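You operate a simulated robot arm through the tools that you are given. There is no shell and no other tool.

You are at the controls of a simulated two-armed robot. One attempt, no reset.

JOB
Set the caliper on the 25 mm block and put the block back.
Fine: close the jaw on the block, press the caliper button, leave the jaw open. Set down upright: steel block.

The check looks at the end state, three seconds after you hand in, the way a careful person would. Anything else that was tipped, shoved, dropped, spilled or broken makes it a failure.

ROBOT AND FRAMES
Two 7-joint arms with fingered hands on one trunk that stands fixed in place. Base frame: the origin is at the foot of the trunk, x ahead of it, y to its left, z up; the work surface is at about z = 0.86. Units: m, degrees, N and s.
The left shoulder is at [0.03, 0.119, 1.044], the right one opposite. With the tool pointing down near the work surface each hand reaches from about 0.4 to 0.78 m from the base axis, measured 20 degrees to its own side. Payload 3.8 kg a hand.
The TCP of each hand is the grasp point between the finger pads, 0.025 m short of the fingertips. In the tool frame z runs along the fingers and y along their closing line. The gripper opens to 0.088 m; its body begins 0.029 m behind the TCP. The gripper is a hand of 4 fingers: y runs from the thumb to the fingers, the wrist lies at [-0.013, -0.106, -0.174] in the tool frame, and closing takes about 1.5 s.
Orientation is that of the tool frame in the base frame, as [roll, pitch, yaw] about the fixed x, y, z axes, in that order (R = Rz(yaw) Ry(pitch) Rx(roll)). With the fingers straight down and the wrist toward the robot, the tool's x, y and z point along [0, 1, 0], [1, 0, 0] and [0, 0, -1] of the base frame.

CONTROLS
- The arms move only by the tool apply_moves. It takes "left_increments", "right_increments" or both (then of equal length, played together; a hand with none holds still); each is text: rows parted by semicolons, each of 6 numbers parted by spaces: the turn, a rotation vector about the tool's x, y, z in rad, then the shift along the tool's x, y, z in cm. In form: wx wy wz dx dy dz; .... A call has 1 to 20 rows; each row shifts and turns the commanded pose from where the row before left it, along the tool's axes as they then stand. "left_fingers" and "right_fingers" are, for a hand that has rows, the finger opening in cm, from 0 to 8.8, set as the call begins (left out, the last holds). A row lasts 0.2 s, in which the tool goes at most 0.05 m and 8.6 degrees; a call with a longer step from one row to the next is refused whole, and so is a gripper value outside its range. Where a pose cannot be reached the arm comes as near as it can. A force on the tool above 40 N (or 10 N above the force at the start of the call, whichever is more), or a blocked arm, ends the call early, and 0.2 s more pass. Each finger travels about 0.153 m/s and halts on what it meets, pressing with about 33 N; the grip force reading is that of the motor and also rises with nothing between the fingers. The clock runs only during rows and for 0.2 s after the last one: add rows that do not move to give the fingers time. It gives the time, the measured TCP pose, the force on the tool (base axes), the opening and the grip force at its end, in the units of the frame above (readings bear some noise), with the torque about the TCP (base axes, N m) and any sound that the robot's microphone picked up.
- Cameras (640 x 400 px; columns grow to the right, rows downward): "scene" is now at [0.0666, 0.005, 1.606]; the picture's right is [0.05, -1.00, 0.00], its down [-0.61, -0.03, -0.79] and it looks along [0.79, 0.04, -0.61] (base axes); focal length 320 px, centre (320, 200). "left" rides on the left gripper at [-0.064, -0.083, -0.098] in its tool frame; the picture's right is [-0.62, -0.37, 0.69], its down [0.71, -0.63, 0.30] and it looks along [0.32, 0.68, 0.65] (tool axes); focal length 265 px, centre (320, 200). "right" rides on the right gripper at [0.064, -0.083, -0.098] in its tool frame; the picture's right is [-0.62, 0.37, -0.69], its down [-0.71, -0.63, 0.30] and it looks along [-0.32, 0.68, 0.65] (tool axes); focal length 265 px, centre (320, 200). There is no depth. A picture from a camera that has moved, and an enlarged one, comes with that camera's place and axes in the base frame and with its lens.
- snapshot(camera): a new picture of that camera. No time passes.
- move_column(by): moves the trunk up (or, below 0, down) by that many m; the arms and the scene camera ride with it, the base frame stays. It gives what a move gives, with no picture.
- set_fingers(index, middle, ring, thumb_bend, thumb_turn, hand): sets how far each is bent, from 0 (flat) to 100 (curled in); at 30 the hand is open as for a grip, at 70 the pads meet at the TCP. One left out holds its place. A second passes; each finger stops where it meets its share of the squeeze, and holds until it gets a number again. A gripper value or a shape takes the hand back. It gives what a move gives, with no picture; readings hold the bend of each and the force on the fingers (four entries, about 0 where the hand has none), thumb and palm. thumb_turn goes from beside the hand (0) to across from the fingers (100), as for a grip.
- hand_shape(shape, hand): the hand has 4 fingers and takes this shape, open, in about a second: jaw (thumb against the fingers, like two jaws); tri (thumb and two fingers); tip (a fingertip pinch); poke (one finger out to press); point (the index stretched); flat (the hand flat); cup (the hand cupped); fist (a fist). The gripper value then closes the fingers along that shape, each until it touches; the sizes above hold for jaw. It gives what a move gives, with no picture.
- aim_head(pan, tilt): turns the head with the scene camera to pan (to the left, within 120 degrees either way) and tilt (down, from -29 to 69), counted from straight ahead of the robot. It gives what a move gives.
- inspect(camera, box): a new picture of the part [left, top, right, bottom] of that camera's present view, enlarged. No time passes.
- finish_job(): hands the job in; it is judged then, once.

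Places have to be worked out from the pictures, the camera data and where the tool is seen. Open the grippers and draw the arms clear of the work before you hand the job in, unless the task says otherwise.

The tools are called after ">>>" by a JSON object that holds its "api" and its "payload". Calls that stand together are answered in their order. apply_moves: Moves the arms, as the interface text tells. Its arguments: {"type":"object","properties":{"left_increments":{"type":"string"},"left_fingers":{"type":"number"},"right_increments":{"type":"string"},"right_fingers":{"type":"number"}},"required":[]} The other tools are called the same way: move_column (by) moves the trunk up or down; hand_shape (shape, hand) gives the hand a shape; set_fingers (index, middle, ring, thumb_bend, thumb_turn, hand) moves the fingers one by one; aim_head (pan, tilt) turns the head that bears the scene camera; snapshot (camera) takes a picture; inspect (camera, box) takes an enlarged picture of a part of a camera's view; finish_job () hands the job in.

At the start:

```text
clock: 0.0
left_ee_pos: [0.5376, 0.2222, 1.1609]
left_tcp_rot: [179.9, 0.1, 90.0]
left_ft_force: [-0.5, -0.7, -0.3]
left_torque: [0.0, 0.0, 0.01]
left_opening: 0.0876
left_grasp_force: 0.0
left_shape: jaw
left_bend: [30.0, 30.0, 30.0, 30.0, 98.0]
left_finger forces: [0.1, 0.0, 0.1, 0.1, 0.0, 0.0]
right_ee_pos: [0.5515, -0.1209, 1.229]
right_tcp_rot: [180.0, 0.0, 90.0]
right_ft_force: [0.2, 0.4, -0.3]
right_torque: [0.02, 0.03, -0.04]
right_opening: 0.0875
right_grasp_force: 0.1
right_shape: jaw
right_bend: [30.0, 30.0, 30.0, 30.0, 98.0]
right_finger forces: [0.0, 0.0, 0.0, 0.0, 0.0, 0.1]
trunk travel left (down, up): [-0.2, 0.39]
head pan, tilt (commanded): [3.0, 37.4]
```

scene: 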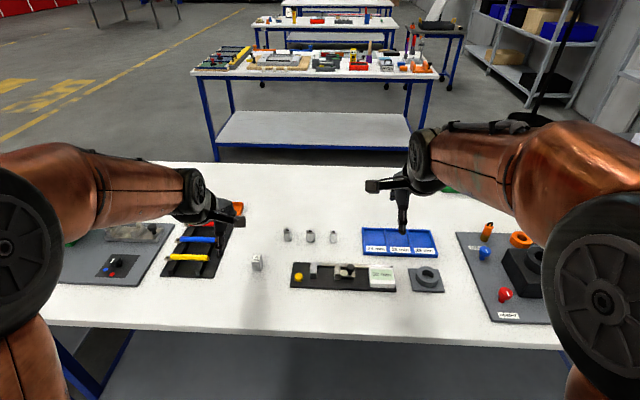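
right: 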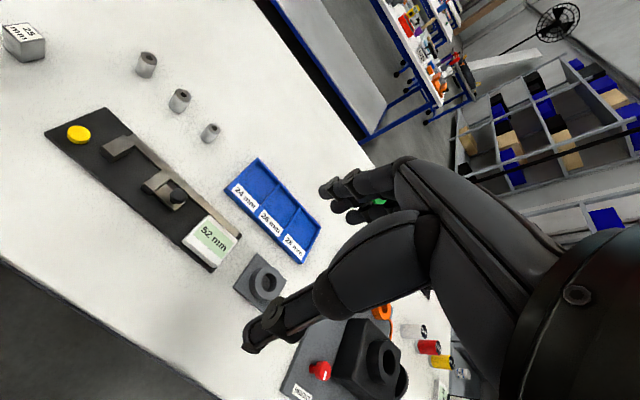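
left: 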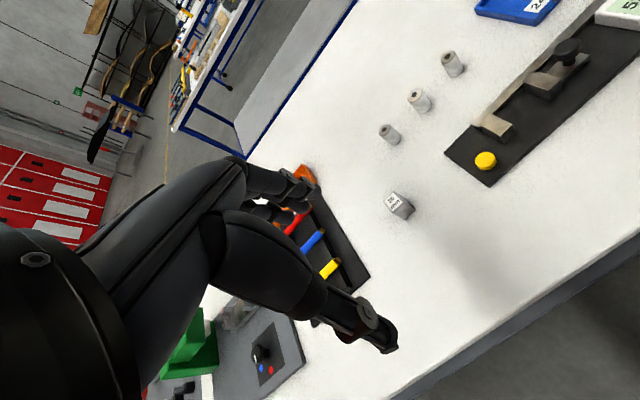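

The table holds a caliper board with a yellow button, a jaw, a sliding jaw and a display reading "52 mm", with a 25 mm steel block to its left. I'll zoom in on these first.

>>> {"api": "inspect", "payload": {"camera": "scene", "box": [240, 220, 450, 310]}}

>>> {"api": "inspect", "payload": {"camera": "right", "box": [0, 0, 330, 300]}}

>>> {"api": "inspect", "payload": {"camera": "left", "box": [360, 0, 640, 240]}}

```text
3.05 times, centred on (345, 265) of scene
camera zoom: at [0.0666, 0.005, 1.606], right [0.05, -1.0, 0.0], down [-0.61, -0.03, -0.79], along [0.79, 0.04, -0.61], focal length 974 px, centre (244, 2)
```

zoom: 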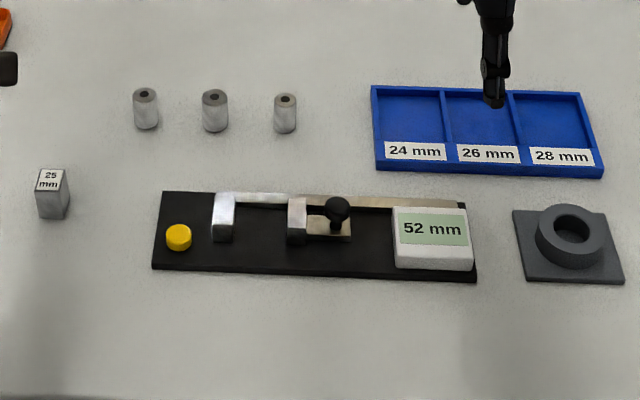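

```text
1.33 times, centred on (165, 150) of right
camera zoom: at [0.4693, -0.0572, 1.3275], right [0.37, -0.62, 0.69], down [-0.63, -0.71, -0.3], along [0.68, -0.32, -0.65], focal length 354 px, centre (527, 267)
```

zoom: 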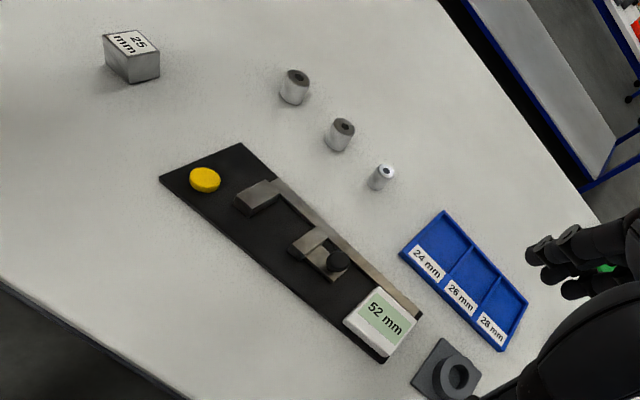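

```text
1.67 times, centred on (500, 120) of left
camera zoom: at [0.4549, 0.1575, 1.2609], right [-0.37, -0.62, -0.69], down [-0.63, 0.71, -0.3], along [0.68, 0.32, -0.65], focal length 442 px, centre (20, 333)
```

zoom: 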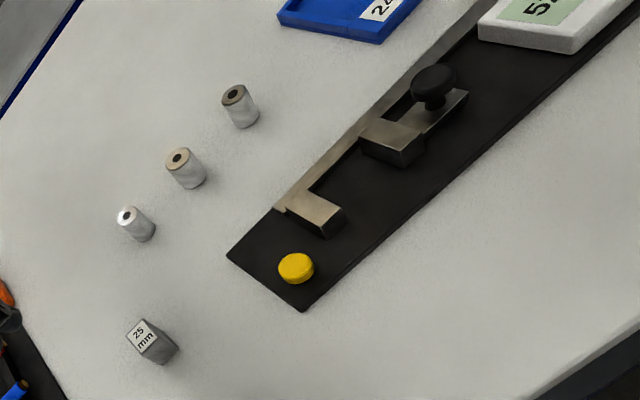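

The caliper board appears to run along base y from about 0.12 to -0.18, at x 0.63–0.72, and the block sits near (0.69, 0.22). I'll enlarge the block and the jaws to get their sizes.

>>> {"api": "inspect", "payload": {"camera": "scene", "box": [240, 245, 280, 280]}}

>>> {"api": "inspect", "payload": {"camera": "scene", "box": [285, 255, 365, 305]}}

>>> {"api": "inspect", "payload": {"camera": "left", "box": [370, 170, 430, 230]}}

>>> {"api": "inspect", "payload": {"camera": "left", "box": [430, 20, 640, 200]}}

```text
11.43 times, centred on (260, 262) of scene
camera zoom: at [0.0666, 0.005, 1.606], right [0.05, -1.0, 0.0], down [-0.61, -0.03, -0.79], along [0.79, 0.04, -0.61], focal length 3654 px, centre (1006, -514)
```

zoom: 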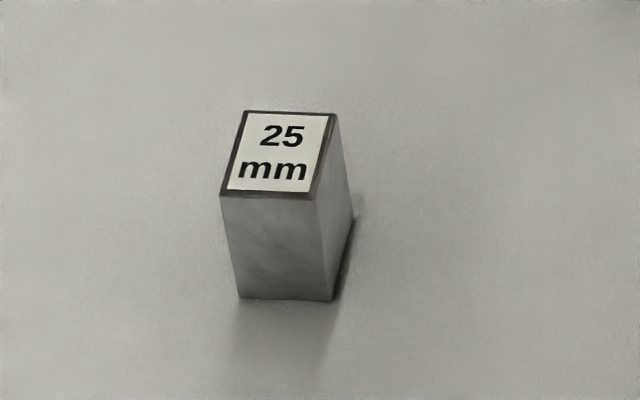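

```text
8.00 times, centred on (325, 280) of scene
camera zoom: at [0.0666, 0.005, 1.606], right [0.05, -1.0, 0.0], down [-0.61, -0.03, -0.79], along [0.79, 0.04, -0.61], focal length 2558 px, centre (280, -440)
```

zoom: 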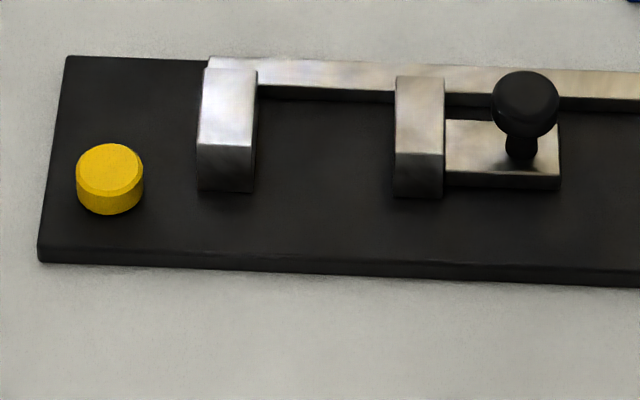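

```text
6.67 times, centred on (400, 200) of left
camera zoom: at [0.4549, 0.1575, 1.2609], right [-0.37, -0.62, -0.69], down [-0.63, 0.71, -0.3], along [0.68, 0.32, -0.65], focal length 1769 px, centre (-213, 200)
```

zoom: 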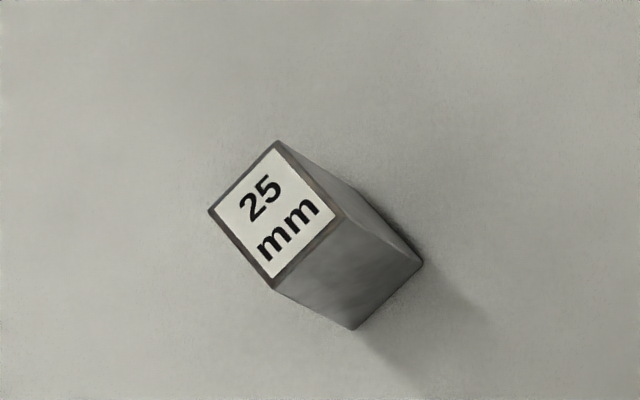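

```text
2.22 times, centred on (535, 110) of left
camera zoom: at [0.4549, 0.1575, 1.2609], right [-0.37, -0.62, -0.69], down [-0.63, 0.71, -0.3], along [0.68, 0.32, -0.65], focal length 590 px, centre (-158, 400)
```

zoom: 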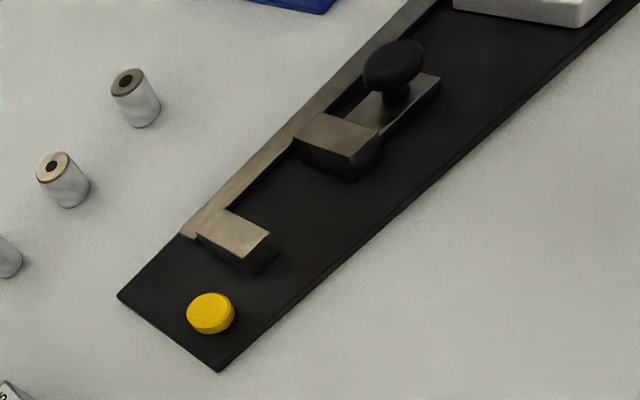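

The block measures about 25 mm (along y) × 28 mm × 40 mm tall, at x 0.683–0.711 and y 0.213–0.237. The fixed jaw's face is at y≈0.046 and the moving jaw's at y≈-0.005. I'll check the caliper in the right camera to pin down the heights.

>>> {"api": "inspect", "payload": {"camera": "right", "box": [40, 100, 240, 280]}}

>>> {"api": "inspect", "payload": {"camera": "right", "box": [100, 120, 200, 220]}}

>>> {"api": "inspect", "payload": {"camera": "scene", "box": [310, 250, 420, 310]}}

```text
2.22 times, centred on (140, 190) of right
camera zoom: at [0.4693, -0.0572, 1.3275], right [0.37, -0.62, 0.69], down [-0.63, -0.71, -0.3], along [0.68, -0.32, -0.65], focal length 590 px, centre (720, 222)
```

zoom: 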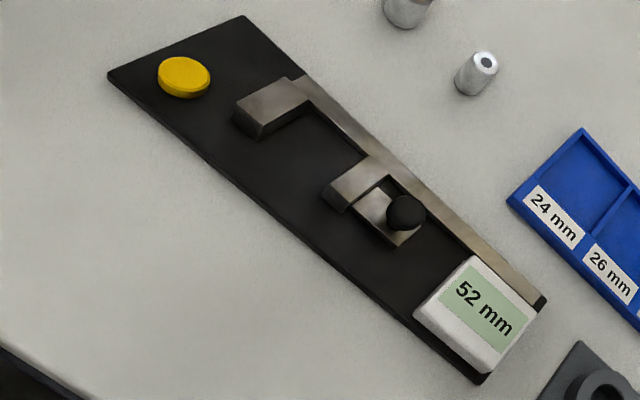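

```text
4.00 times, centred on (150, 170) of right
camera zoom: at [0.4693, -0.0572, 1.3275], right [0.37, -0.62, 0.69], down [-0.63, -0.71, -0.3], along [0.68, -0.32, -0.65], focal length 1062 px, centre (1000, 320)
```

zoom: 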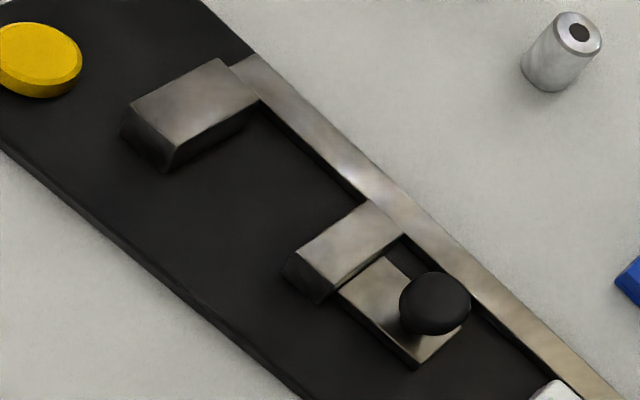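

```text
5.82 times, centred on (365, 280) of scene
camera zoom: at [0.0666, 0.005, 1.606], right [0.05, -1.0, 0.0], down [-0.61, -0.03, -0.79], along [0.79, 0.04, -0.61], focal length 1860 px, centre (58, -266)
```

zoom: 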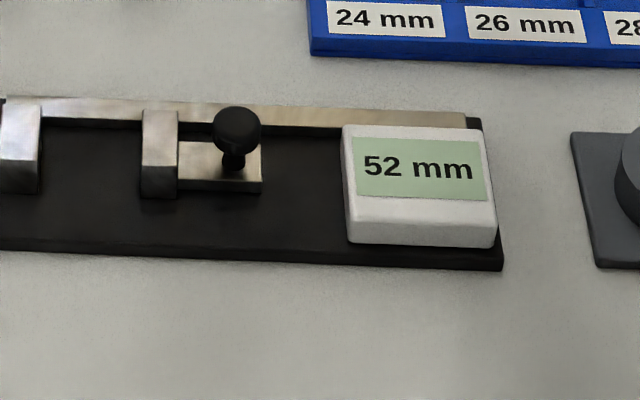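

The cylinders at x≈0.816 and the parts tray beyond y≈0.34 both need to be avoided. Next I'll look at the hands themselves to judge finger width.

>>> {"api": "inspect", "payload": {"camera": "scene", "box": [150, 150, 270, 250]}}

>>> {"api": "inspect", "payload": {"camera": "left", "box": [160, 140, 420, 380]}}

>>> {"api": "inspect", "payload": {"camera": "scene", "box": [340, 120, 480, 250]}}

```text
4.00 times, centred on (210, 200) of scene
camera zoom: at [0.0666, 0.005, 1.606], right [0.05, -1.0, 0.0], down [-0.61, -0.03, -0.79], along [0.79, 0.04, -0.61], focal length 1279 px, centre (760, 200)
```

zoom: 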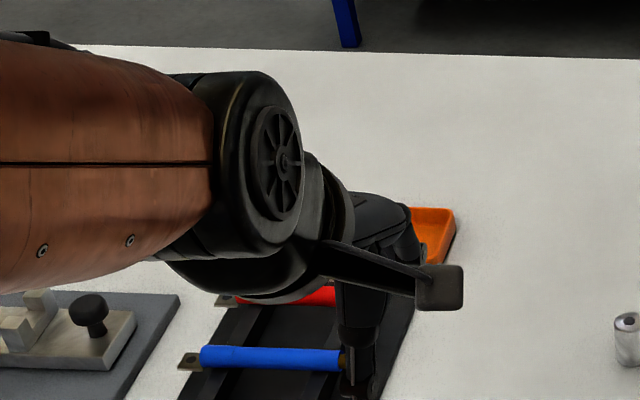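

```text
1.67 times, centred on (290, 260) of left
camera zoom: at [0.4549, 0.1575, 1.2609], right [-0.37, -0.62, -0.69], down [-0.63, 0.71, -0.3], along [0.68, 0.32, -0.65], focal length 442 px, centre (370, 100)
```

zoom: 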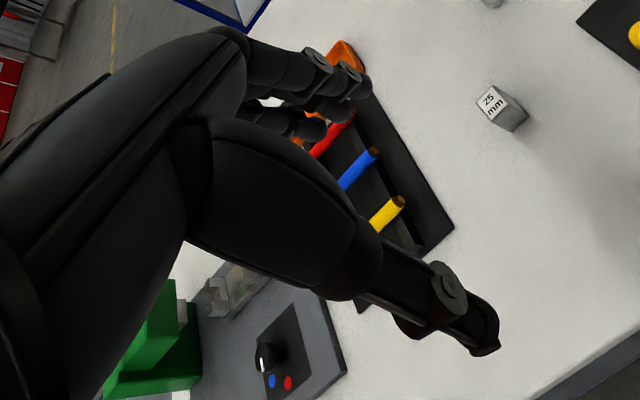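

```text
3.08 times, centred on (410, 185) of scene
camera zoom: at [0.0666, 0.005, 1.606], right [0.05, -1.0, 0.0], down [-0.61, -0.03, -0.79], along [0.79, 0.04, -0.61], focal length 984 px, centre (43, 246)
```

zoom: 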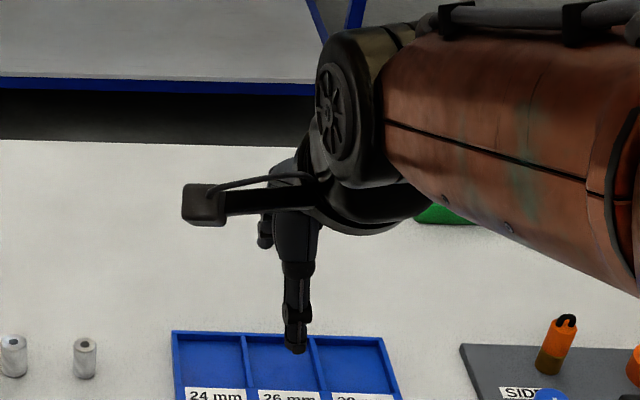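

The scene camera only sees the hands from behind. I'll bring the left hand above the block, with the TCP at about (0.697, 0.225, 1.01), and look at its fingers from there.

>>> {"api": "apply_moves", "payload": {"left_increments": "0 0 0 0.05 2.65 2.5;0 0 0 0.05 2.65 2.5;0 0 0 0.05 2.65 2.5;0 0 0 0.05 2.65 2.5;0 0 0 0.05 2.65 2.5;0 0 0 0.05 2.65 2.5"}}

>>> {"api": "snapshot", "payload": {"camera": "left"}}

>>> {"api": "inspect", "payload": {"camera": "scene", "box": [180, 160, 340, 290]}}

>>> {"api": "snapshot", "payload": {"camera": "right"}}

```text
clock: 1.4
left_ee_pos: [0.6974, 0.2254, 1.0085]
left_tcp_rot: [-179.9, 0.1, 90.0]
left_ft_force: [0.6, 0.1, 0.1]
left_torque: [0.06, 0.04, -0.01]
left_opening: 0.0879
left_grasp_force: 0.0
left_shape: jaw
left_bend: [30.0, 30.0, 30.0, 30.0, 98.0]
left_finger forces: [0.0, 0.1, 0.0, 0.1, 0.0, 0.0]
right_ee_pos: [0.5526, -0.1218, 1.2269]
right_tcp_rot: [-179.9, -0.1, 90.0]
right_ft_force: [0.4, 0.5, -0.2]
right_torque: [0.0, -0.01, -0.01]
right_opening: 0.0877
right_grasp_force: 0.1
right_shape: jaw
right_bend: [30.0, 30.0, 30.0, 30.0, 98.0]
right_finger forces: [0.0, 0.0, 0.1, 0.0, 0.0, 0.1]
trunk travel left (down, up): [-0.2, 0.39]
head pan, tilt (commanded): [3.0, 37.4]
```

```text
taken
camera left: at [0.6142, 0.1607, 1.1078], right [-0.37, -0.62, -0.69], down [-0.63, 0.71, -0.3], along [0.68, 0.32, -0.65], focal length 265 px, centre (320, 200)
```

left: 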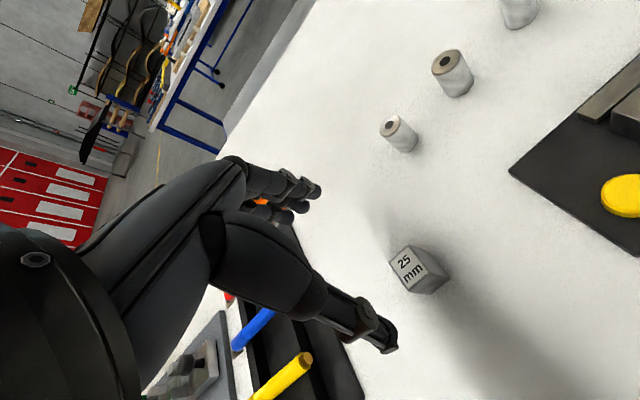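

```text
3.08 times, centred on (260, 225) of scene
camera zoom: at [0.0681, 0.0053, 1.6059], right [0.05, -1.0, 0.0], down [-0.61, -0.03, -0.79], along [0.79, 0.04, -0.61], focal length 984 px, centre (505, 123)
```

zoom: 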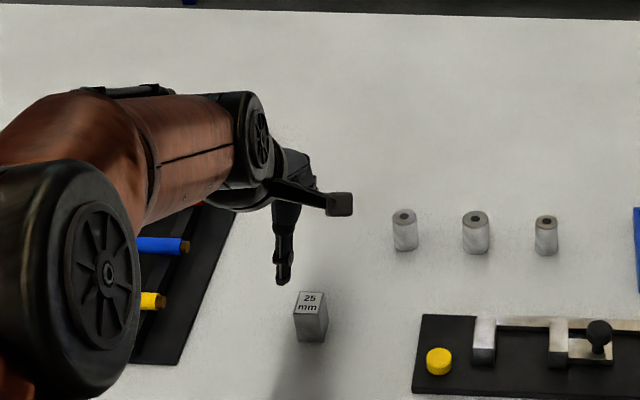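

```text
taken
camera right: at [0.4705, -0.0569, 1.327], right [0.37, -0.62, 0.69], down [-0.63, -0.71, -0.3], along [0.68, -0.32, -0.65], focal length 265 px, centre (320, 200)
```

right: 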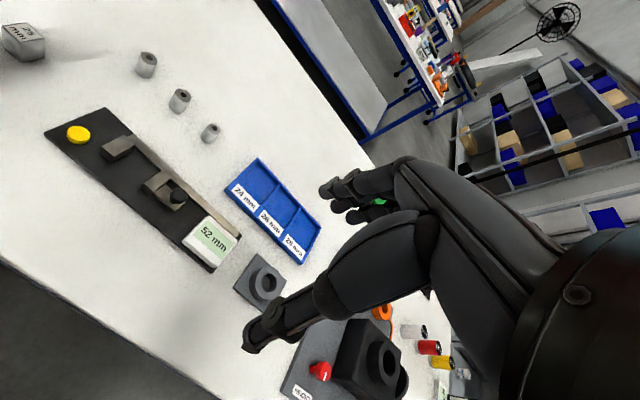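

The hand is directly above the block. I'll enlarge the finger area to see their widths and spacing.

>>> {"api": "inspect", "payload": {"camera": "left", "box": [220, 150, 420, 360]}}

>>> {"api": "inspect", "payload": {"camera": "scene", "box": [230, 195, 300, 245]}}

```text
1.90 times, centred on (320, 255) of left
camera zoom: at [0.6142, 0.1607, 1.1078], right [-0.37, -0.62, -0.69], down [-0.63, 0.71, -0.3], along [0.68, 0.32, -0.65], focal length 506 px, centre (320, 95)
```

zoom: 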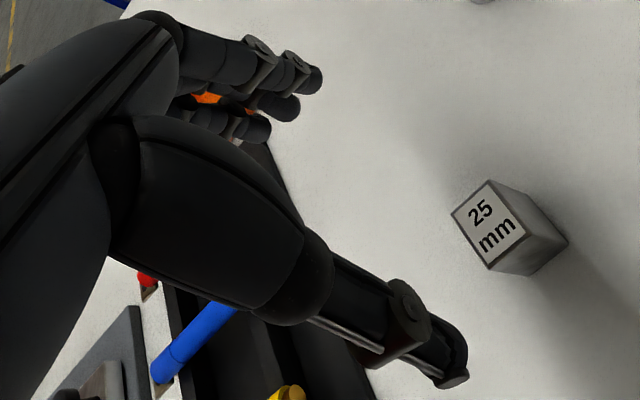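

```text
8.00 times, centred on (265, 220) of scene
camera zoom: at [0.0681, 0.0053, 1.6059], right [0.05, -1.0, 0.0], down [-0.61, -0.03, -0.79], along [0.79, 0.04, -0.61], focal length 2558 px, centre (760, 40)
```

zoom: 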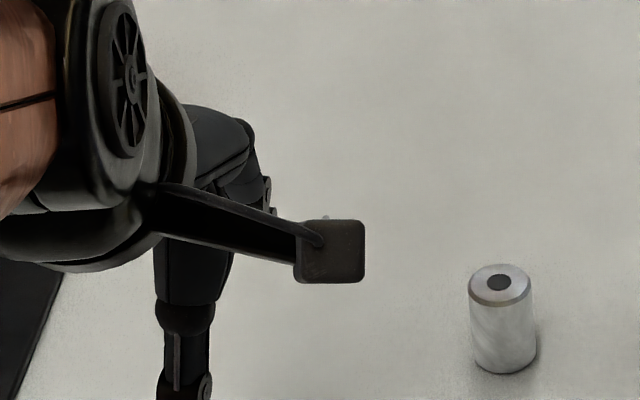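

In the jaw shape the three fingers span roughly 5 cm, about the same as the open jaw gap, so that would be a tight fit. I'll try the "tri" shape here in free air and see if it is narrower.

>>> {"api": "hand_shape", "payload": {"hand": "left", "shape": "tri"}}

>>> {"api": "inspect", "payload": {"camera": "left", "box": [220, 150, 420, 360]}}

>>> {"api": "inspect", "payload": {"camera": "scene", "box": [220, 190, 320, 290]}}

```text
clock: 2.3
left_ee_pos: [0.6959, 0.2243, 1.0099]
left_tcp_rot: [-179.9, 0.0, 90.1]
left_ft_force: [0.8, -0.4, 0.5]
left_torque: [-0.01, 0.01, -0.03]
left_opening: 0.0878
left_grasp_force: 0.0
left_shape: tri
left_bend: [30.0, 30.0, 99.0, 30.0, 98.0]
left_finger forces: [0.0, 0.0, 0.0, 0.1, 0.0, 0.0]
right_ee_pos: [0.5512, -0.1209, 1.2283]
right_tcp_rot: [-180.0, 0.0, 89.9]
right_ft_force: [0.0, 0.4, 0.5]
right_torque: [-0.04, 0.0, 0.05]
right_opening: 0.0878
right_grasp_force: 0.0
right_shape: jaw
right_bend: [30.0, 30.0, 30.0, 30.0, 98.0]
right_finger forces: [0.0, 0.0, 0.0, 0.0, 0.1, 0.0]
trunk travel left (down, up): [-0.2, 0.39]
head pan, tilt (commanded): [3.0, 37.4]
```

```text
1.90 times, centred on (320, 255) of left
camera zoom: at [0.6129, 0.1601, 1.1088], right [-0.37, -0.62, -0.69], down [-0.63, 0.71, -0.3], along [0.68, 0.32, -0.65], focal length 506 px, centre (320, 95)
```

zoom: 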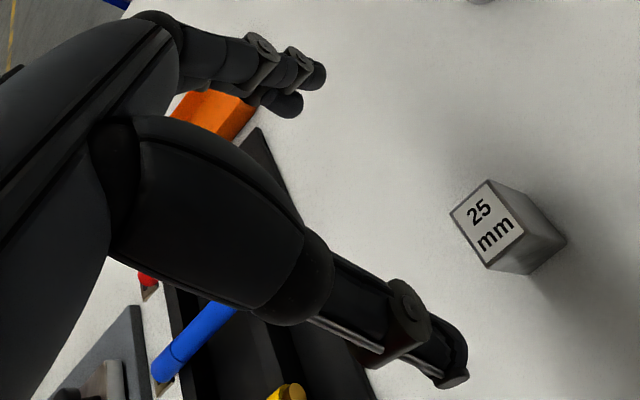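

```text
4.00 times, centred on (270, 240) of scene
camera zoom: at [0.0669, 0.005, 1.606], right [0.05, -1.0, 0.0], down [-0.61, -0.03, -0.79], along [0.79, 0.04, -0.61], focal length 1279 px, centre (520, 40)
```

zoom: 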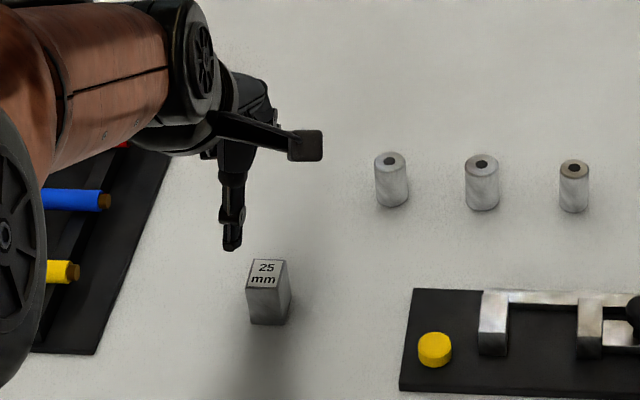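

In the tri shape the index and middle fingers span about ±16 mm around the TCP line, which fits in the jaw gap. I'll lower the open hand around the block so the TCP is at z≈0.900, with the fingertips about 15 mm above the table.

>>> {"api": "apply_moves", "payload": {"left_increments": "0 0 0 0 0 2.2;0 0 0 0 0 2.2;0 0 0 0 0 2.2;0 0 0 0 0 2.2;0 0 0 0 0 1.2;0 0 0 0 0 0.9"}}

>>> {"api": "inspect", "payload": {"camera": "left", "box": [220, 150, 420, 360]}}

>>> {"api": "inspect", "payload": {"camera": "scene", "box": [220, 210, 320, 290]}}

```text
clock: 3.7
left_ee_pos: [0.6977, 0.2258, 0.9019]
left_tcp_rot: [-180.0, 0.1, 90.0]
left_ft_force: [0.0, 0.2, 0.6]
left_torque: [0.03, 0.02, -0.04]
left_opening: 0.0879
left_grasp_force: 0.1
left_shape: tri
left_bend: [30.0, 30.0, 99.0, 30.0, 98.0]
left_finger forces: [0.1, 0.0, 0.0, 0.1, 0.0, 0.0]
right_ee_pos: [0.5517, -0.1222, 1.2277]
right_tcp_rot: [-180.0, 0.0, 90.0]
right_ft_force: [-0.3, -0.5, -0.1]
right_torque: [0.01, -0.01, -0.03]
right_opening: 0.0877
right_grasp_force: 0.1
right_shape: jaw
right_bend: [30.0, 30.0, 30.0, 30.0, 98.0]
right_finger forces: [0.0, 0.0, 0.0, 0.1, 0.1, 0.0]
trunk travel left (down, up): [-0.2, 0.39]
head pan, tilt (commanded): [3.0, 37.4]
```

```text
1.90 times, centred on (320, 255) of left
camera zoom: at [0.6138, 0.1606, 1.0013], right [-0.37, -0.62, -0.69], down [-0.63, 0.71, -0.3], along [0.68, 0.32, -0.65], focal length 506 px, centre (320, 95)
```

zoom: 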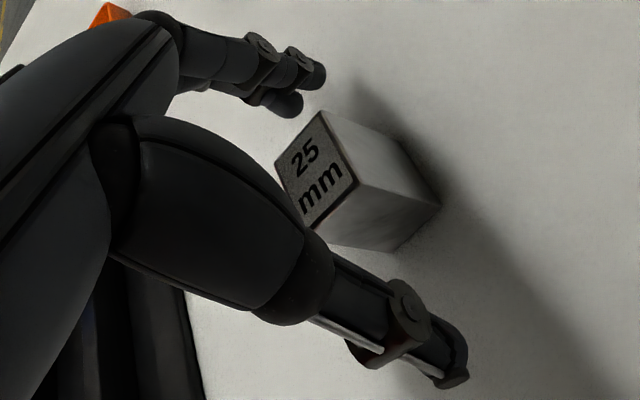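

```text
5.00 times, centred on (270, 250) of scene
camera zoom: at [0.0669, 0.005, 1.606], right [0.05, -1.0, 0.0], down [-0.61, -0.03, -0.79], along [0.79, 0.04, -0.61], focal length 1599 px, centre (570, -50)
```

zoom: 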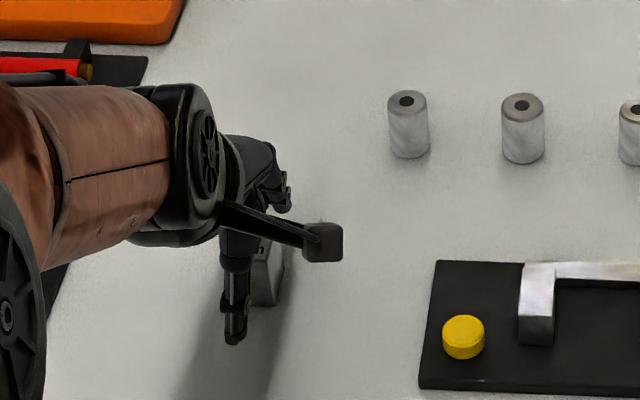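

The block's top centre lines up with the TCP to within 1–2 mm. I'll shift 1 mm toward -y and close the fingers on the block.

>>> {"api": "apply_moves", "payload": {"left_increments": "0 0 0 -0.1 0.03 0.1;0 0 0 0 0 0"}}

>>> {"api": "apply_moves", "payload": {"left_increments": "0 0 0 0 0 0;0 0 0 0 0 0;0 0 0 0 0 0;0 0 0 0 0 0;0 0 0 0 0 0;0 0 0 0 0 0;0 0 0 0 0 0;0 0 0 0 0 0", "left_fingers": 0.5}}

>>> {"api": "inspect", "payload": {"camera": "left", "box": [220, 150, 420, 360]}}

>>> {"api": "inspect", "payload": {"camera": "scene", "box": [240, 235, 300, 285]}}

```text
clock: 4.3
left_ee_pos: [0.6972, 0.2232, 0.9009]
left_tcp_rot: [-179.9, -0.1, 90.0]
left_ft_force: [0.1, 0.1, -0.1]
left_torque: [0.02, -0.04, -0.01]
left_opening: 0.0877
left_grasp_force: 0.0
left_shape: tri
left_bend: [30.0, 30.0, 99.0, 30.0, 98.0]
left_finger forces: [0.0, 0.0, 0.0, 0.0, 0.1, 0.1]
right_ee_pos: [0.5521, -0.1213, 1.2279]
right_tcp_rot: [180.0, 0.0, 90.1]
right_ft_force: [0.3, 0.8, 0.2]
right_torque: [0.01, 0.0, 0.0]
right_opening: 0.0874
right_grasp_force: 0.0
right_shape: jaw
right_bend: [30.0, 30.0, 30.0, 30.0, 98.0]
right_finger forces: [0.0, 0.0, 0.0, 0.1, 0.2, 0.1]
trunk travel left (down, up): [-0.2, 0.39]
head pan, tilt (commanded): [3.0, 37.4]
```

```text
clock: 6.1
left_ee_pos: [0.6963, 0.223, 0.9019]
left_tcp_rot: [180.0, 0.0, 90.0]
left_ft_force: [1.0, -0.1, 1.6]
left_torque: [-0.04, 0.01, 0.02]
left_opening: 0.017
left_grasp_force: 33.0
left_shape: tri
left_bend: [73.0, 57.0, 100.0, 72.0, 100.0]
left_finger forces: [17.8, 16.4, 0.1, 0.1, 33.2, 0.0]
right_ee_pos: [0.5519, -0.1216, 1.2289]
right_tcp_rot: [180.0, 0.0, 90.0]
right_ft_force: [-0.4, 0.2, 0.7]
right_torque: [0.01, 0.0, 0.0]
right_opening: 0.0877
right_grasp_force: 0.1
right_shape: jaw
right_bend: [30.0, 30.0, 30.0, 30.0, 98.0]
right_finger forces: [0.0, 0.0, 0.1, 0.0, 0.0, 0.0]
trunk travel left (down, up): [-0.2, 0.39]
head pan, tilt (commanded): [3.0, 37.4]
```

```text
1.90 times, centred on (320, 255) of left
camera zoom: at [0.6139, 0.1592, 1.0006], right [-0.37, -0.62, -0.69], down [-0.63, 0.71, -0.3], along [0.68, 0.32, -0.65], focal length 506 px, centre (320, 95)
```

zoom: 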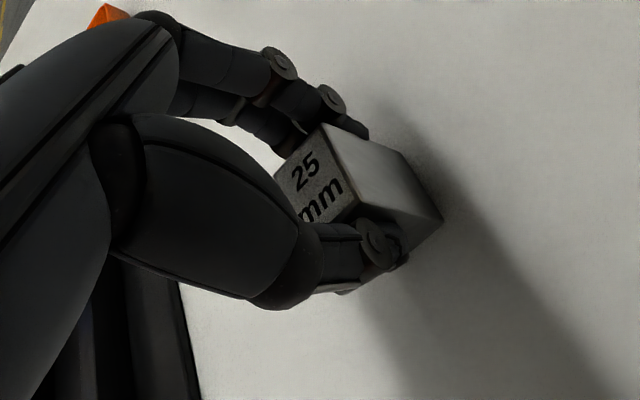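

```text
8.00 times, centred on (270, 260) of scene
camera zoom: at [0.0667, 0.0048, 1.606], right [0.05, -1.0, 0.0], down [-0.61, -0.03, -0.79], along [0.79, 0.04, -0.61], focal length 2558 px, centre (720, -280)
```

zoom: 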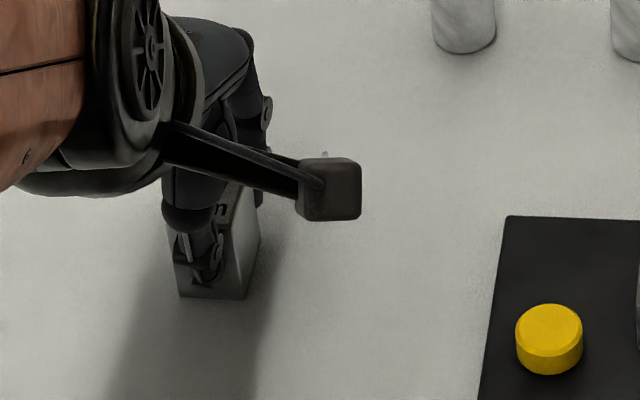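

The grip is firm (about 17 N on each finger, 33 N on the thumb), but the index is bent more than the middle. I'll check up close whether the block has turned.

>>> {"api": "inspect", "payload": {"camera": "left", "box": [290, 180, 370, 260]}}

>>> {"api": "inspect", "payload": {"camera": "scene", "box": [252, 250, 282, 275]}}

>>> {"api": "inspect", "payload": {"camera": "right", "box": [0, 0, 80, 70]}}

```text
5.00 times, centred on (330, 220) of left
camera zoom: at [0.6139, 0.1592, 1.0006], right [-0.37, -0.62, -0.69], down [-0.63, 0.71, -0.3], along [0.68, 0.32, -0.65], focal length 1327 px, centre (270, 100)
```

zoom: 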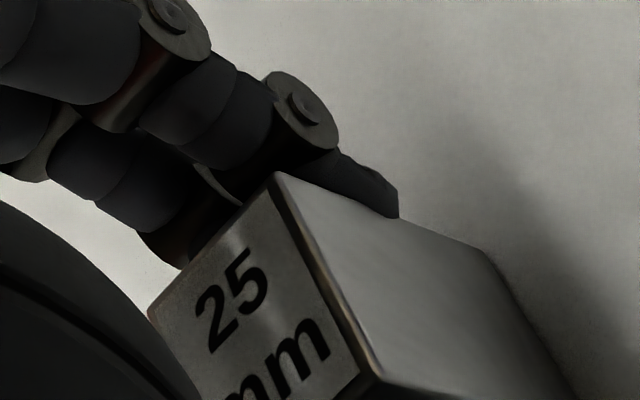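

```text
16.00 times, centred on (267, 262) of scene
camera zoom: at [0.0667, 0.0048, 1.606], right [0.05, -1.0, 0.0], down [-0.61, -0.03, -0.79], along [0.79, 0.04, -0.61], focal length 5116 px, centre (1168, -800)
```

zoom: 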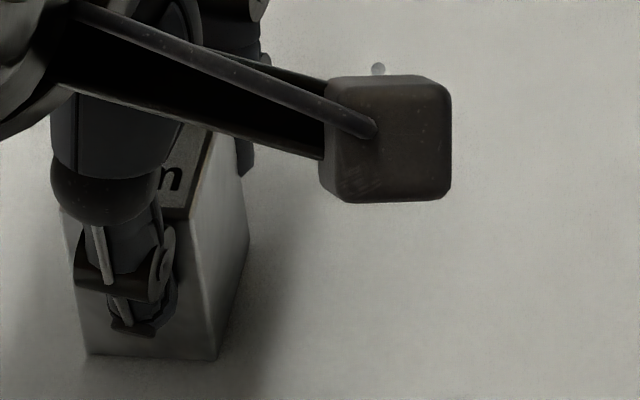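

```text
5.71 times, centred on (40, 35) of right
camera zoom: at [0.4693, -0.0574, 1.3275], right [0.37, -0.62, 0.69], down [-0.63, -0.71, -0.3], along [0.68, -0.32, -0.65], focal length 1517 px, centre (1920, 1143)
```

zoom: 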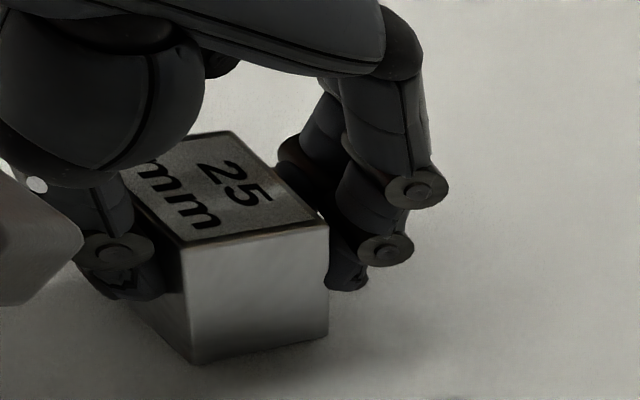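

The block slid about 4 mm toward the thumb, to centre x≈0.693, and did not turn. The index is only half on its face because the hand sits slightly too far toward -y. I'll open, shift 4 mm toward +y so both fingers bear evenly, and close again.

>>> {"api": "apply_moves", "payload": {"left_increments": "0 0 0 0 0 0;0 0 0 0 0 0;0 0 0 0 0 0;0 0 0 0 0 0;0 0 0 0 0 0;0 0 0 0.2 0 0;0 0 0 0.2 0 0;0 0 0 0 0 0", "left_fingers": 8.8}}

>>> {"api": "inspect", "payload": {"camera": "right", "box": [0, 0, 80, 70]}}

>>> {"api": "inspect", "payload": {"camera": "scene", "box": [240, 235, 300, 285]}}

```text
clock: 7.9
left_ee_pos: [0.6969, 0.2278, 0.9012]
left_tcp_rot: [180.0, 0.0, 90.0]
left_ft_force: [-1.1, 0.0, 0.1]
left_torque: [-0.01, -0.02, -0.01]
left_opening: 0.0875
left_grasp_force: 0.0
left_shape: tri
left_bend: [30.0, 30.0, 99.0, 30.0, 98.0]
left_finger forces: [0.0, 0.0, 0.0, 0.0, 0.0, 0.1]
right_ee_pos: [0.552, -0.1223, 1.2282]
right_tcp_rot: [-179.9, 0.0, 90.0]
right_ft_force: [-0.5, 0.3, -0.7]
right_torque: [-0.04, 0.0, 0.0]
right_opening: 0.0873
right_grasp_force: 0.0
right_shape: jaw
right_bend: [30.0, 30.0, 30.0, 30.0, 98.0]
right_finger forces: [0.1, 0.0, 0.0, 0.1, 0.1, 0.1]
trunk travel left (down, up): [-0.2, 0.39]
head pan, tilt (commanded): [3.0, 37.4]
```

```text
5.71 times, centred on (40, 35) of right
camera zoom: at [0.4694, -0.0572, 1.3274], right [0.37, -0.62, 0.69], down [-0.63, -0.71, -0.3], along [0.68, -0.32, -0.65], focal length 1517 px, centre (1920, 1143)
```

zoom: 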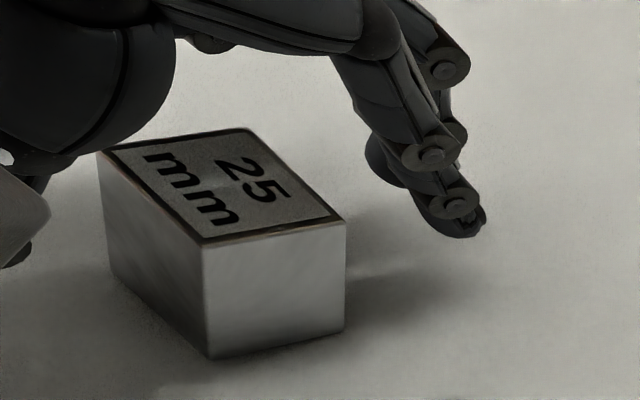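

```text
8.00 times, centred on (270, 260) of scene
camera zoom: at [0.0668, 0.005, 1.606], right [0.05, -1.0, 0.0], down [-0.61, -0.03, -0.79], along [0.79, 0.04, -0.61], focal length 2558 px, centre (720, -280)
```

zoom: 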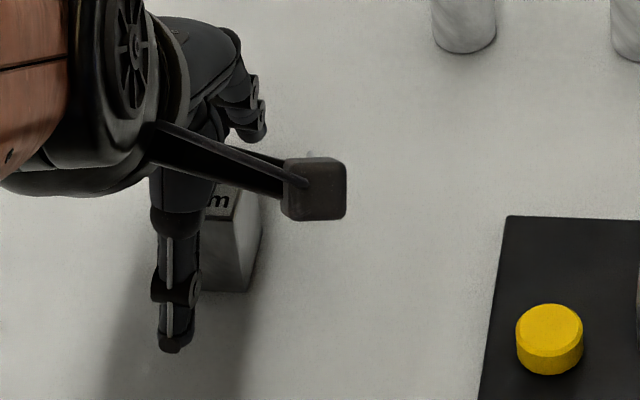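

The block is back near its original spot with the hand better centred on it. I'll close again.

>>> {"api": "apply_moves", "payload": {"left_increments": "0 0 0 0 0 0;0 0 0 0 0 0;0 0 0 0 0 0;0 0 0 0 0 0;0 0 0 0 0 0;0 0 0 0 0 0;0 0 0 0 0 0;0 0 0 0 0 0;0 0 0 0 0 0", "left_fingers": 0.5}}

>>> {"api": "inspect", "payload": {"camera": "right", "box": [0, 0, 80, 70]}}

>>> {"api": "inspect", "payload": {"camera": "scene", "box": [252, 250, 282, 275]}}

```text
clock: 9.9
left_ee_pos: [0.6975, 0.2278, 0.9018]
left_tcp_rot: [-179.9, 0.0, 89.9]
left_ft_force: [1.6, 0.5, 2.9]
left_torque: [-0.05, -0.04, 0.08]
left_opening: 0.017
left_grasp_force: 33.6
left_shape: tri
left_bend: [73.0, 57.0, 100.0, 72.0, 100.0]
left_finger forces: [18.1, 16.7, 0.1, 0.0, 33.3, 0.0]
right_ee_pos: [0.5517, -0.1231, 1.229]
right_tcp_rot: [-180.0, 0.0, 90.0]
right_ft_force: [-0.3, -0.6, 0.2]
right_torque: [0.0, 0.01, 0.02]
right_opening: 0.0873
right_grasp_force: 0.0
right_shape: jaw
right_bend: [30.0, 30.0, 30.0, 30.0, 98.0]
right_finger forces: [0.1, 0.0, 0.1, 0.0, 0.0, 0.0]
trunk travel left (down, up): [-0.2, 0.39]
head pan, tilt (commanded): [3.0, 37.4]
```

```text
5.71 times, centred on (40, 35) of right
camera zoom: at [0.4693, -0.0574, 1.3275], right [0.37, -0.62, 0.69], down [-0.63, -0.71, -0.3], along [0.68, -0.32, -0.65], focal length 1517 px, centre (1920, 1143)
```

zoom: 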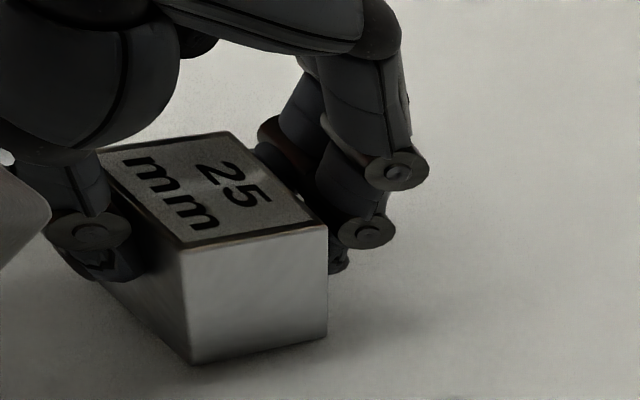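

```text
16.00 times, centred on (267, 262) of scene
camera zoom: at [0.0666, 0.0048, 1.606], right [0.05, -1.0, 0.0], down [-0.61, -0.03, -0.79], along [0.79, 0.04, -0.61], focal length 5116 px, centre (1168, -800)
```

zoom: 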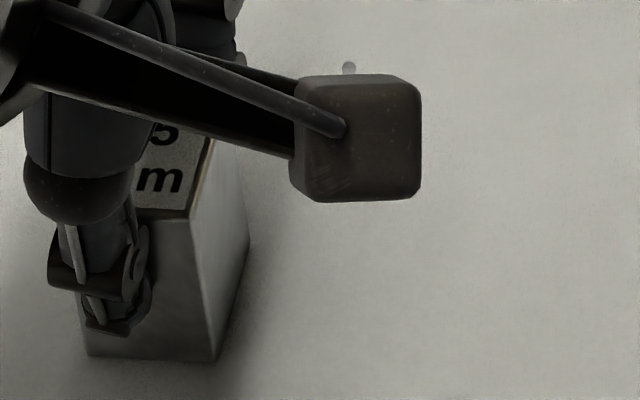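

Same finger bends as before, so the grip is repeatable, and the block is square to the hand. I'll lift 1 cm, then up to 7 cm, and check that it hangs straight.

>>> {"api": "apply_moves", "payload": {"left_increments": "0 0 0 0 0 -0.3;0 0 0 0 0 -0.7;0 0 0 0 0 -1.5;0 0 0 0 0 -1.5;0 0 0 0 0 -1.5;0 0 0 0 0 -1.5;0 0 0 0 0 0"}}

>>> {"api": "inspect", "payload": {"camera": "right", "box": [0, 0, 80, 70]}}

>>> {"api": "inspect", "payload": {"camera": "scene", "box": [240, 220, 300, 270]}}

>>> {"api": "inspect", "payload": {"camera": "left", "box": [270, 170, 390, 290]}}

```text
clock: 11.5
left_ee_pos: [0.6964, 0.2291, 0.9715]
left_tcp_rot: [-179.9, 0.0, 90.0]
left_ft_force: [0.2, -0.4, -3.4]
left_torque: [0.02, 0.0, 0.01]
left_opening: 0.017
left_grasp_force: 32.8
left_shape: tri
left_bend: [73.0, 57.0, 100.0, 72.0, 100.0]
left_finger forces: [17.0, 16.7, 0.0, 0.0, 33.8, 0.0]
right_ee_pos: [0.5506, -0.1226, 1.2277]
right_tcp_rot: [180.0, -0.1, 89.9]
right_ft_force: [-0.5, 0.0, 1.0]
right_torque: [0.0, 0.01, -0.02]
right_opening: 0.0877
right_grasp_force: 0.0
right_shape: jaw
right_bend: [30.0, 30.0, 30.0, 30.0, 98.0]
right_finger forces: [0.0, 0.0, 0.1, 0.0, 0.1, 0.0]
trunk travel left (down, up): [-0.2, 0.39]
head pan, tilt (commanded): [3.0, 37.4]
```

```text
5.71 times, centred on (40, 35) of right
camera zoom: at [0.4698, -0.057, 1.3273], right [0.37, -0.62, 0.69], down [-0.63, -0.71, -0.3], along [0.68, -0.32, -0.65], focal length 1517 px, centre (1920, 1143)
```

zoom: 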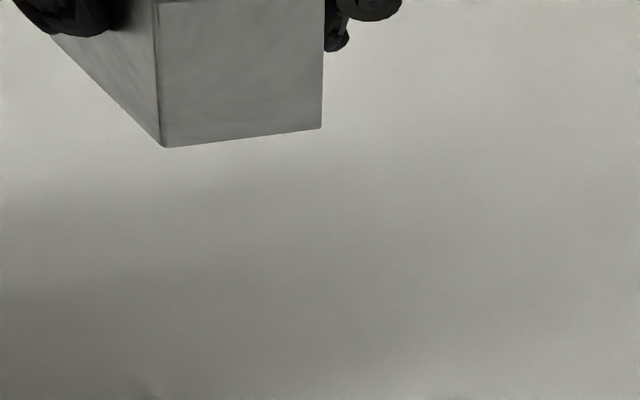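

```text
8.00 times, centred on (270, 245) of scene
camera zoom: at [0.0672, 0.0052, 1.6059], right [0.05, -1.0, 0.0], down [-0.61, -0.03, -0.79], along [0.79, 0.04, -0.61], focal length 2558 px, centre (720, -160)
```

zoom: 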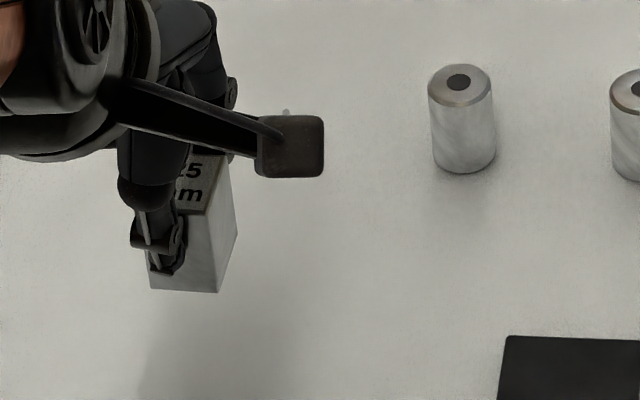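

```text
3.33 times, centred on (330, 230) of left
camera zoom: at [0.6133, 0.1643, 1.0711], right [-0.37, -0.62, -0.69], down [-0.63, 0.71, -0.3], along [0.68, 0.32, -0.65], focal length 885 px, centre (287, 100)
```

zoom: 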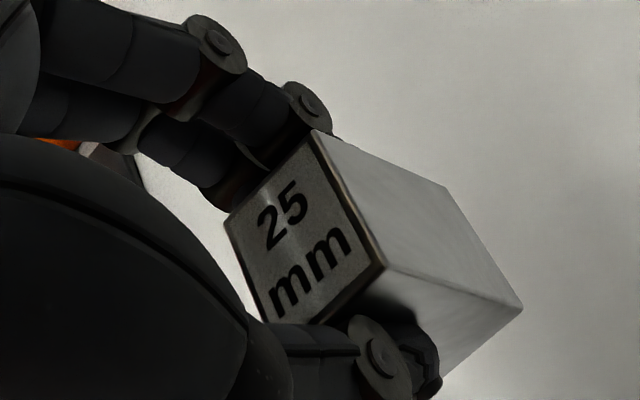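

The block hangs straight and weighs about 3 N. I'll carry it at this height to above the jaw gap, with the TCP at about (0.672, 0.022).

>>> {"api": "apply_moves", "payload": {"left_increments": "0 0 0 -3.43 -0.42 0;0 0 0 -3.43 -0.42 0;0 0 0 -3.43 -0.42 0;0 0 0 -3.43 -0.42 0;0 0 0 -3.43 -0.42 0;0 0 0 -3.43 -0.42 0;0 0 0 0 0 0"}}

>>> {"api": "snapshot", "payload": {"camera": "scene"}}

>>> {"api": "inspect", "payload": {"camera": "scene", "box": [270, 215, 370, 300]}}

>>> {"api": "inspect", "payload": {"camera": "left", "box": [240, 120, 500, 320]}}

>>> {"api": "inspect", "payload": {"camera": "right", "box": [60, 80, 220, 220]}}

```text
clock: 13.1
left_ee_pos: [0.672, 0.0225, 0.9725]
left_tcp_rot: [-179.9, 0.1, 90.0]
left_ft_force: [0.2, -0.3, -2.5]
left_torque: [-0.01, 0.01, -0.03]
left_opening: 0.0171
left_grasp_force: 32.7
left_shape: tri
left_bend: [73.0, 57.0, 100.0, 72.0, 100.0]
left_finger forces: [16.8, 16.8, 0.0, 0.0, 33.7, 0.0]
right_ee_pos: [0.5524, -0.1218, 1.2276]
right_tcp_rot: [-180.0, 0.1, 90.0]
right_ft_force: [-0.3, -0.2, -0.9]
right_torque: [-0.01, 0.03, 0.02]
right_opening: 0.0878
right_grasp_force: 0.0
right_shape: jaw
right_bend: [30.0, 30.0, 30.0, 30.0, 98.0]
right_finger forces: [0.0, 0.0, 0.0, 0.0, 0.0, 0.0]
trunk travel left (down, up): [-0.2, 0.39]
head pan, tilt (commanded): [3.0, 37.4]
```

```text
taken
camera scene: at [0.0672, 0.0057, 1.606], right [0.05, -1.0, 0.0], down [-0.61, -0.03, -0.79], along [0.79, 0.04, -0.61], focal length 320 px, centre (320, 200)
```

scene: 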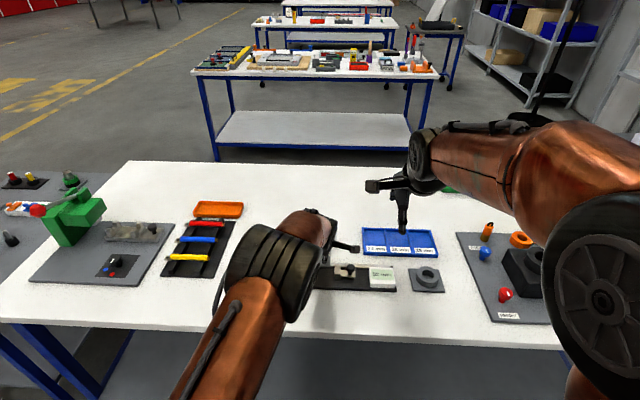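

```text
4.71 times, centred on (320, 258) of scene
camera zoom: at [0.0672, 0.0057, 1.606], right [0.05, -1.0, 0.0], down [-0.61, -0.03, -0.79], along [0.79, 0.04, -0.61], focal length 1505 px, centre (320, -71)
```

zoom: 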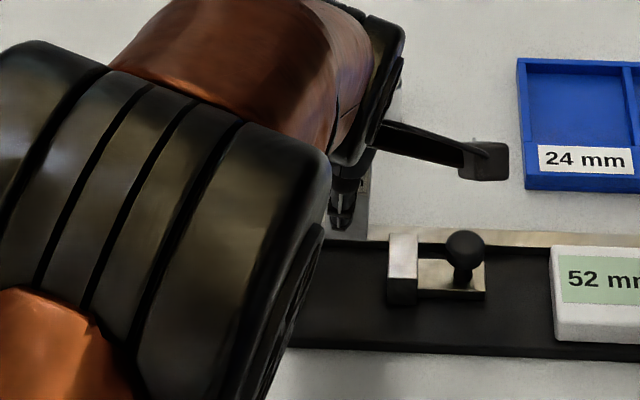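

```text
2.00 times, centred on (370, 220) of left
camera zoom: at [0.5887, -0.0418, 1.0711], right [-0.37, -0.62, -0.69], down [-0.63, 0.71, -0.3], along [0.68, 0.32, -0.65], focal length 531 px, centre (220, 160)
```

zoom: 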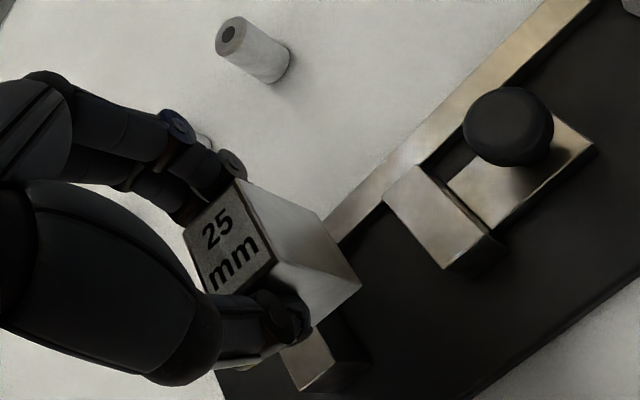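

```text
2.86 times, centred on (140, 150) of right
camera zoom: at [0.4697, -0.0565, 1.3273], right [0.37, -0.62, 0.69], down [-0.63, -0.71, -0.3], along [0.68, -0.32, -0.65], focal length 758 px, centre (834, 343)
```

zoom: 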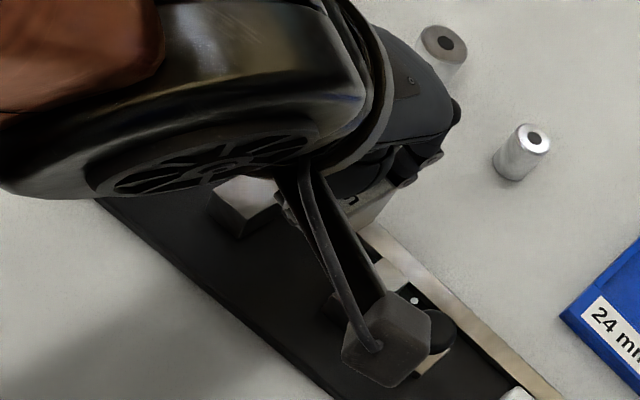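

The view matches my estimates: the jaw faces are at y≈-0.005 and 0.0465, the jaw fronts at x≈0.659, and the block is centred at y≈0.021. I'll lower it into the gap and finish slowly so I can feel the board.

>>> {"api": "apply_moves", "payload": {"left_increments": "0 0 0 0 0 1.5;0 0 0 0 0 1.5;0 0 0 0 0 1.5;0 0 0 0 0 1.0;0 0 0 0 0 0.3;0 0 0 0 0 0.1;0 0 0 0 0 0.1;0 0 0 0 0 0"}}

>>> {"api": "inspect", "payload": {"camera": "left", "box": [240, 120, 500, 320]}}

```text
clock: 14.9
left_ee_pos: [0.6715, 0.0226, 0.9116]
left_tcp_rot: [-179.9, 0.0, 89.9]
left_ft_force: [-0.2, 0.1, 0.1]
left_torque: [0.05, -0.03, 0.01]
left_opening: 0.0172
left_grasp_force: 32.7
left_shape: tri
left_bend: [73.0, 57.0, 100.0, 72.0, 100.0]
left_finger forces: [17.2, 16.9, 0.0, 0.1, 33.9, 0.0]
right_ee_pos: [0.5517, -0.1224, 1.2281]
right_tcp_rot: [180.0, 0.0, 90.1]
right_ft_force: [0.5, 0.6, -0.5]
right_torque: [0.03, -0.01, 0.02]
right_opening: 0.0875
right_grasp_force: 0.1
right_shape: jaw
right_bend: [30.0, 30.0, 30.0, 30.0, 98.0]
right_finger forces: [0.0, 0.0, 0.0, 0.0, 0.0, 0.1]
trunk travel left (down, up): [-0.2, 0.39]
head pan, tilt (commanded): [3.0, 37.4]
```

```text
2.00 times, centred on (370, 220) of left
camera zoom: at [0.5887, -0.042, 1.0111], right [-0.37, -0.62, -0.69], down [-0.63, 0.71, -0.3], along [0.68, 0.32, -0.65], focal length 531 px, centre (220, 160)
```

zoom: 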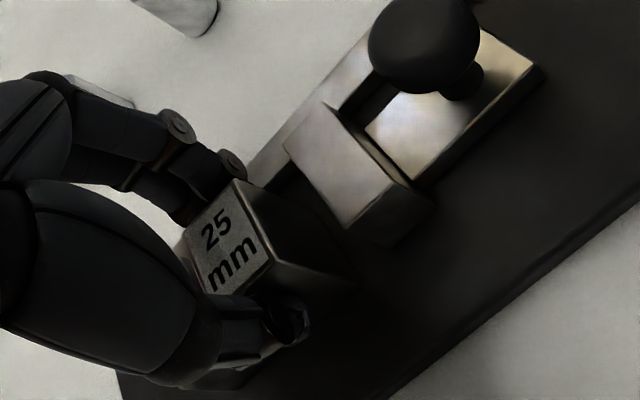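

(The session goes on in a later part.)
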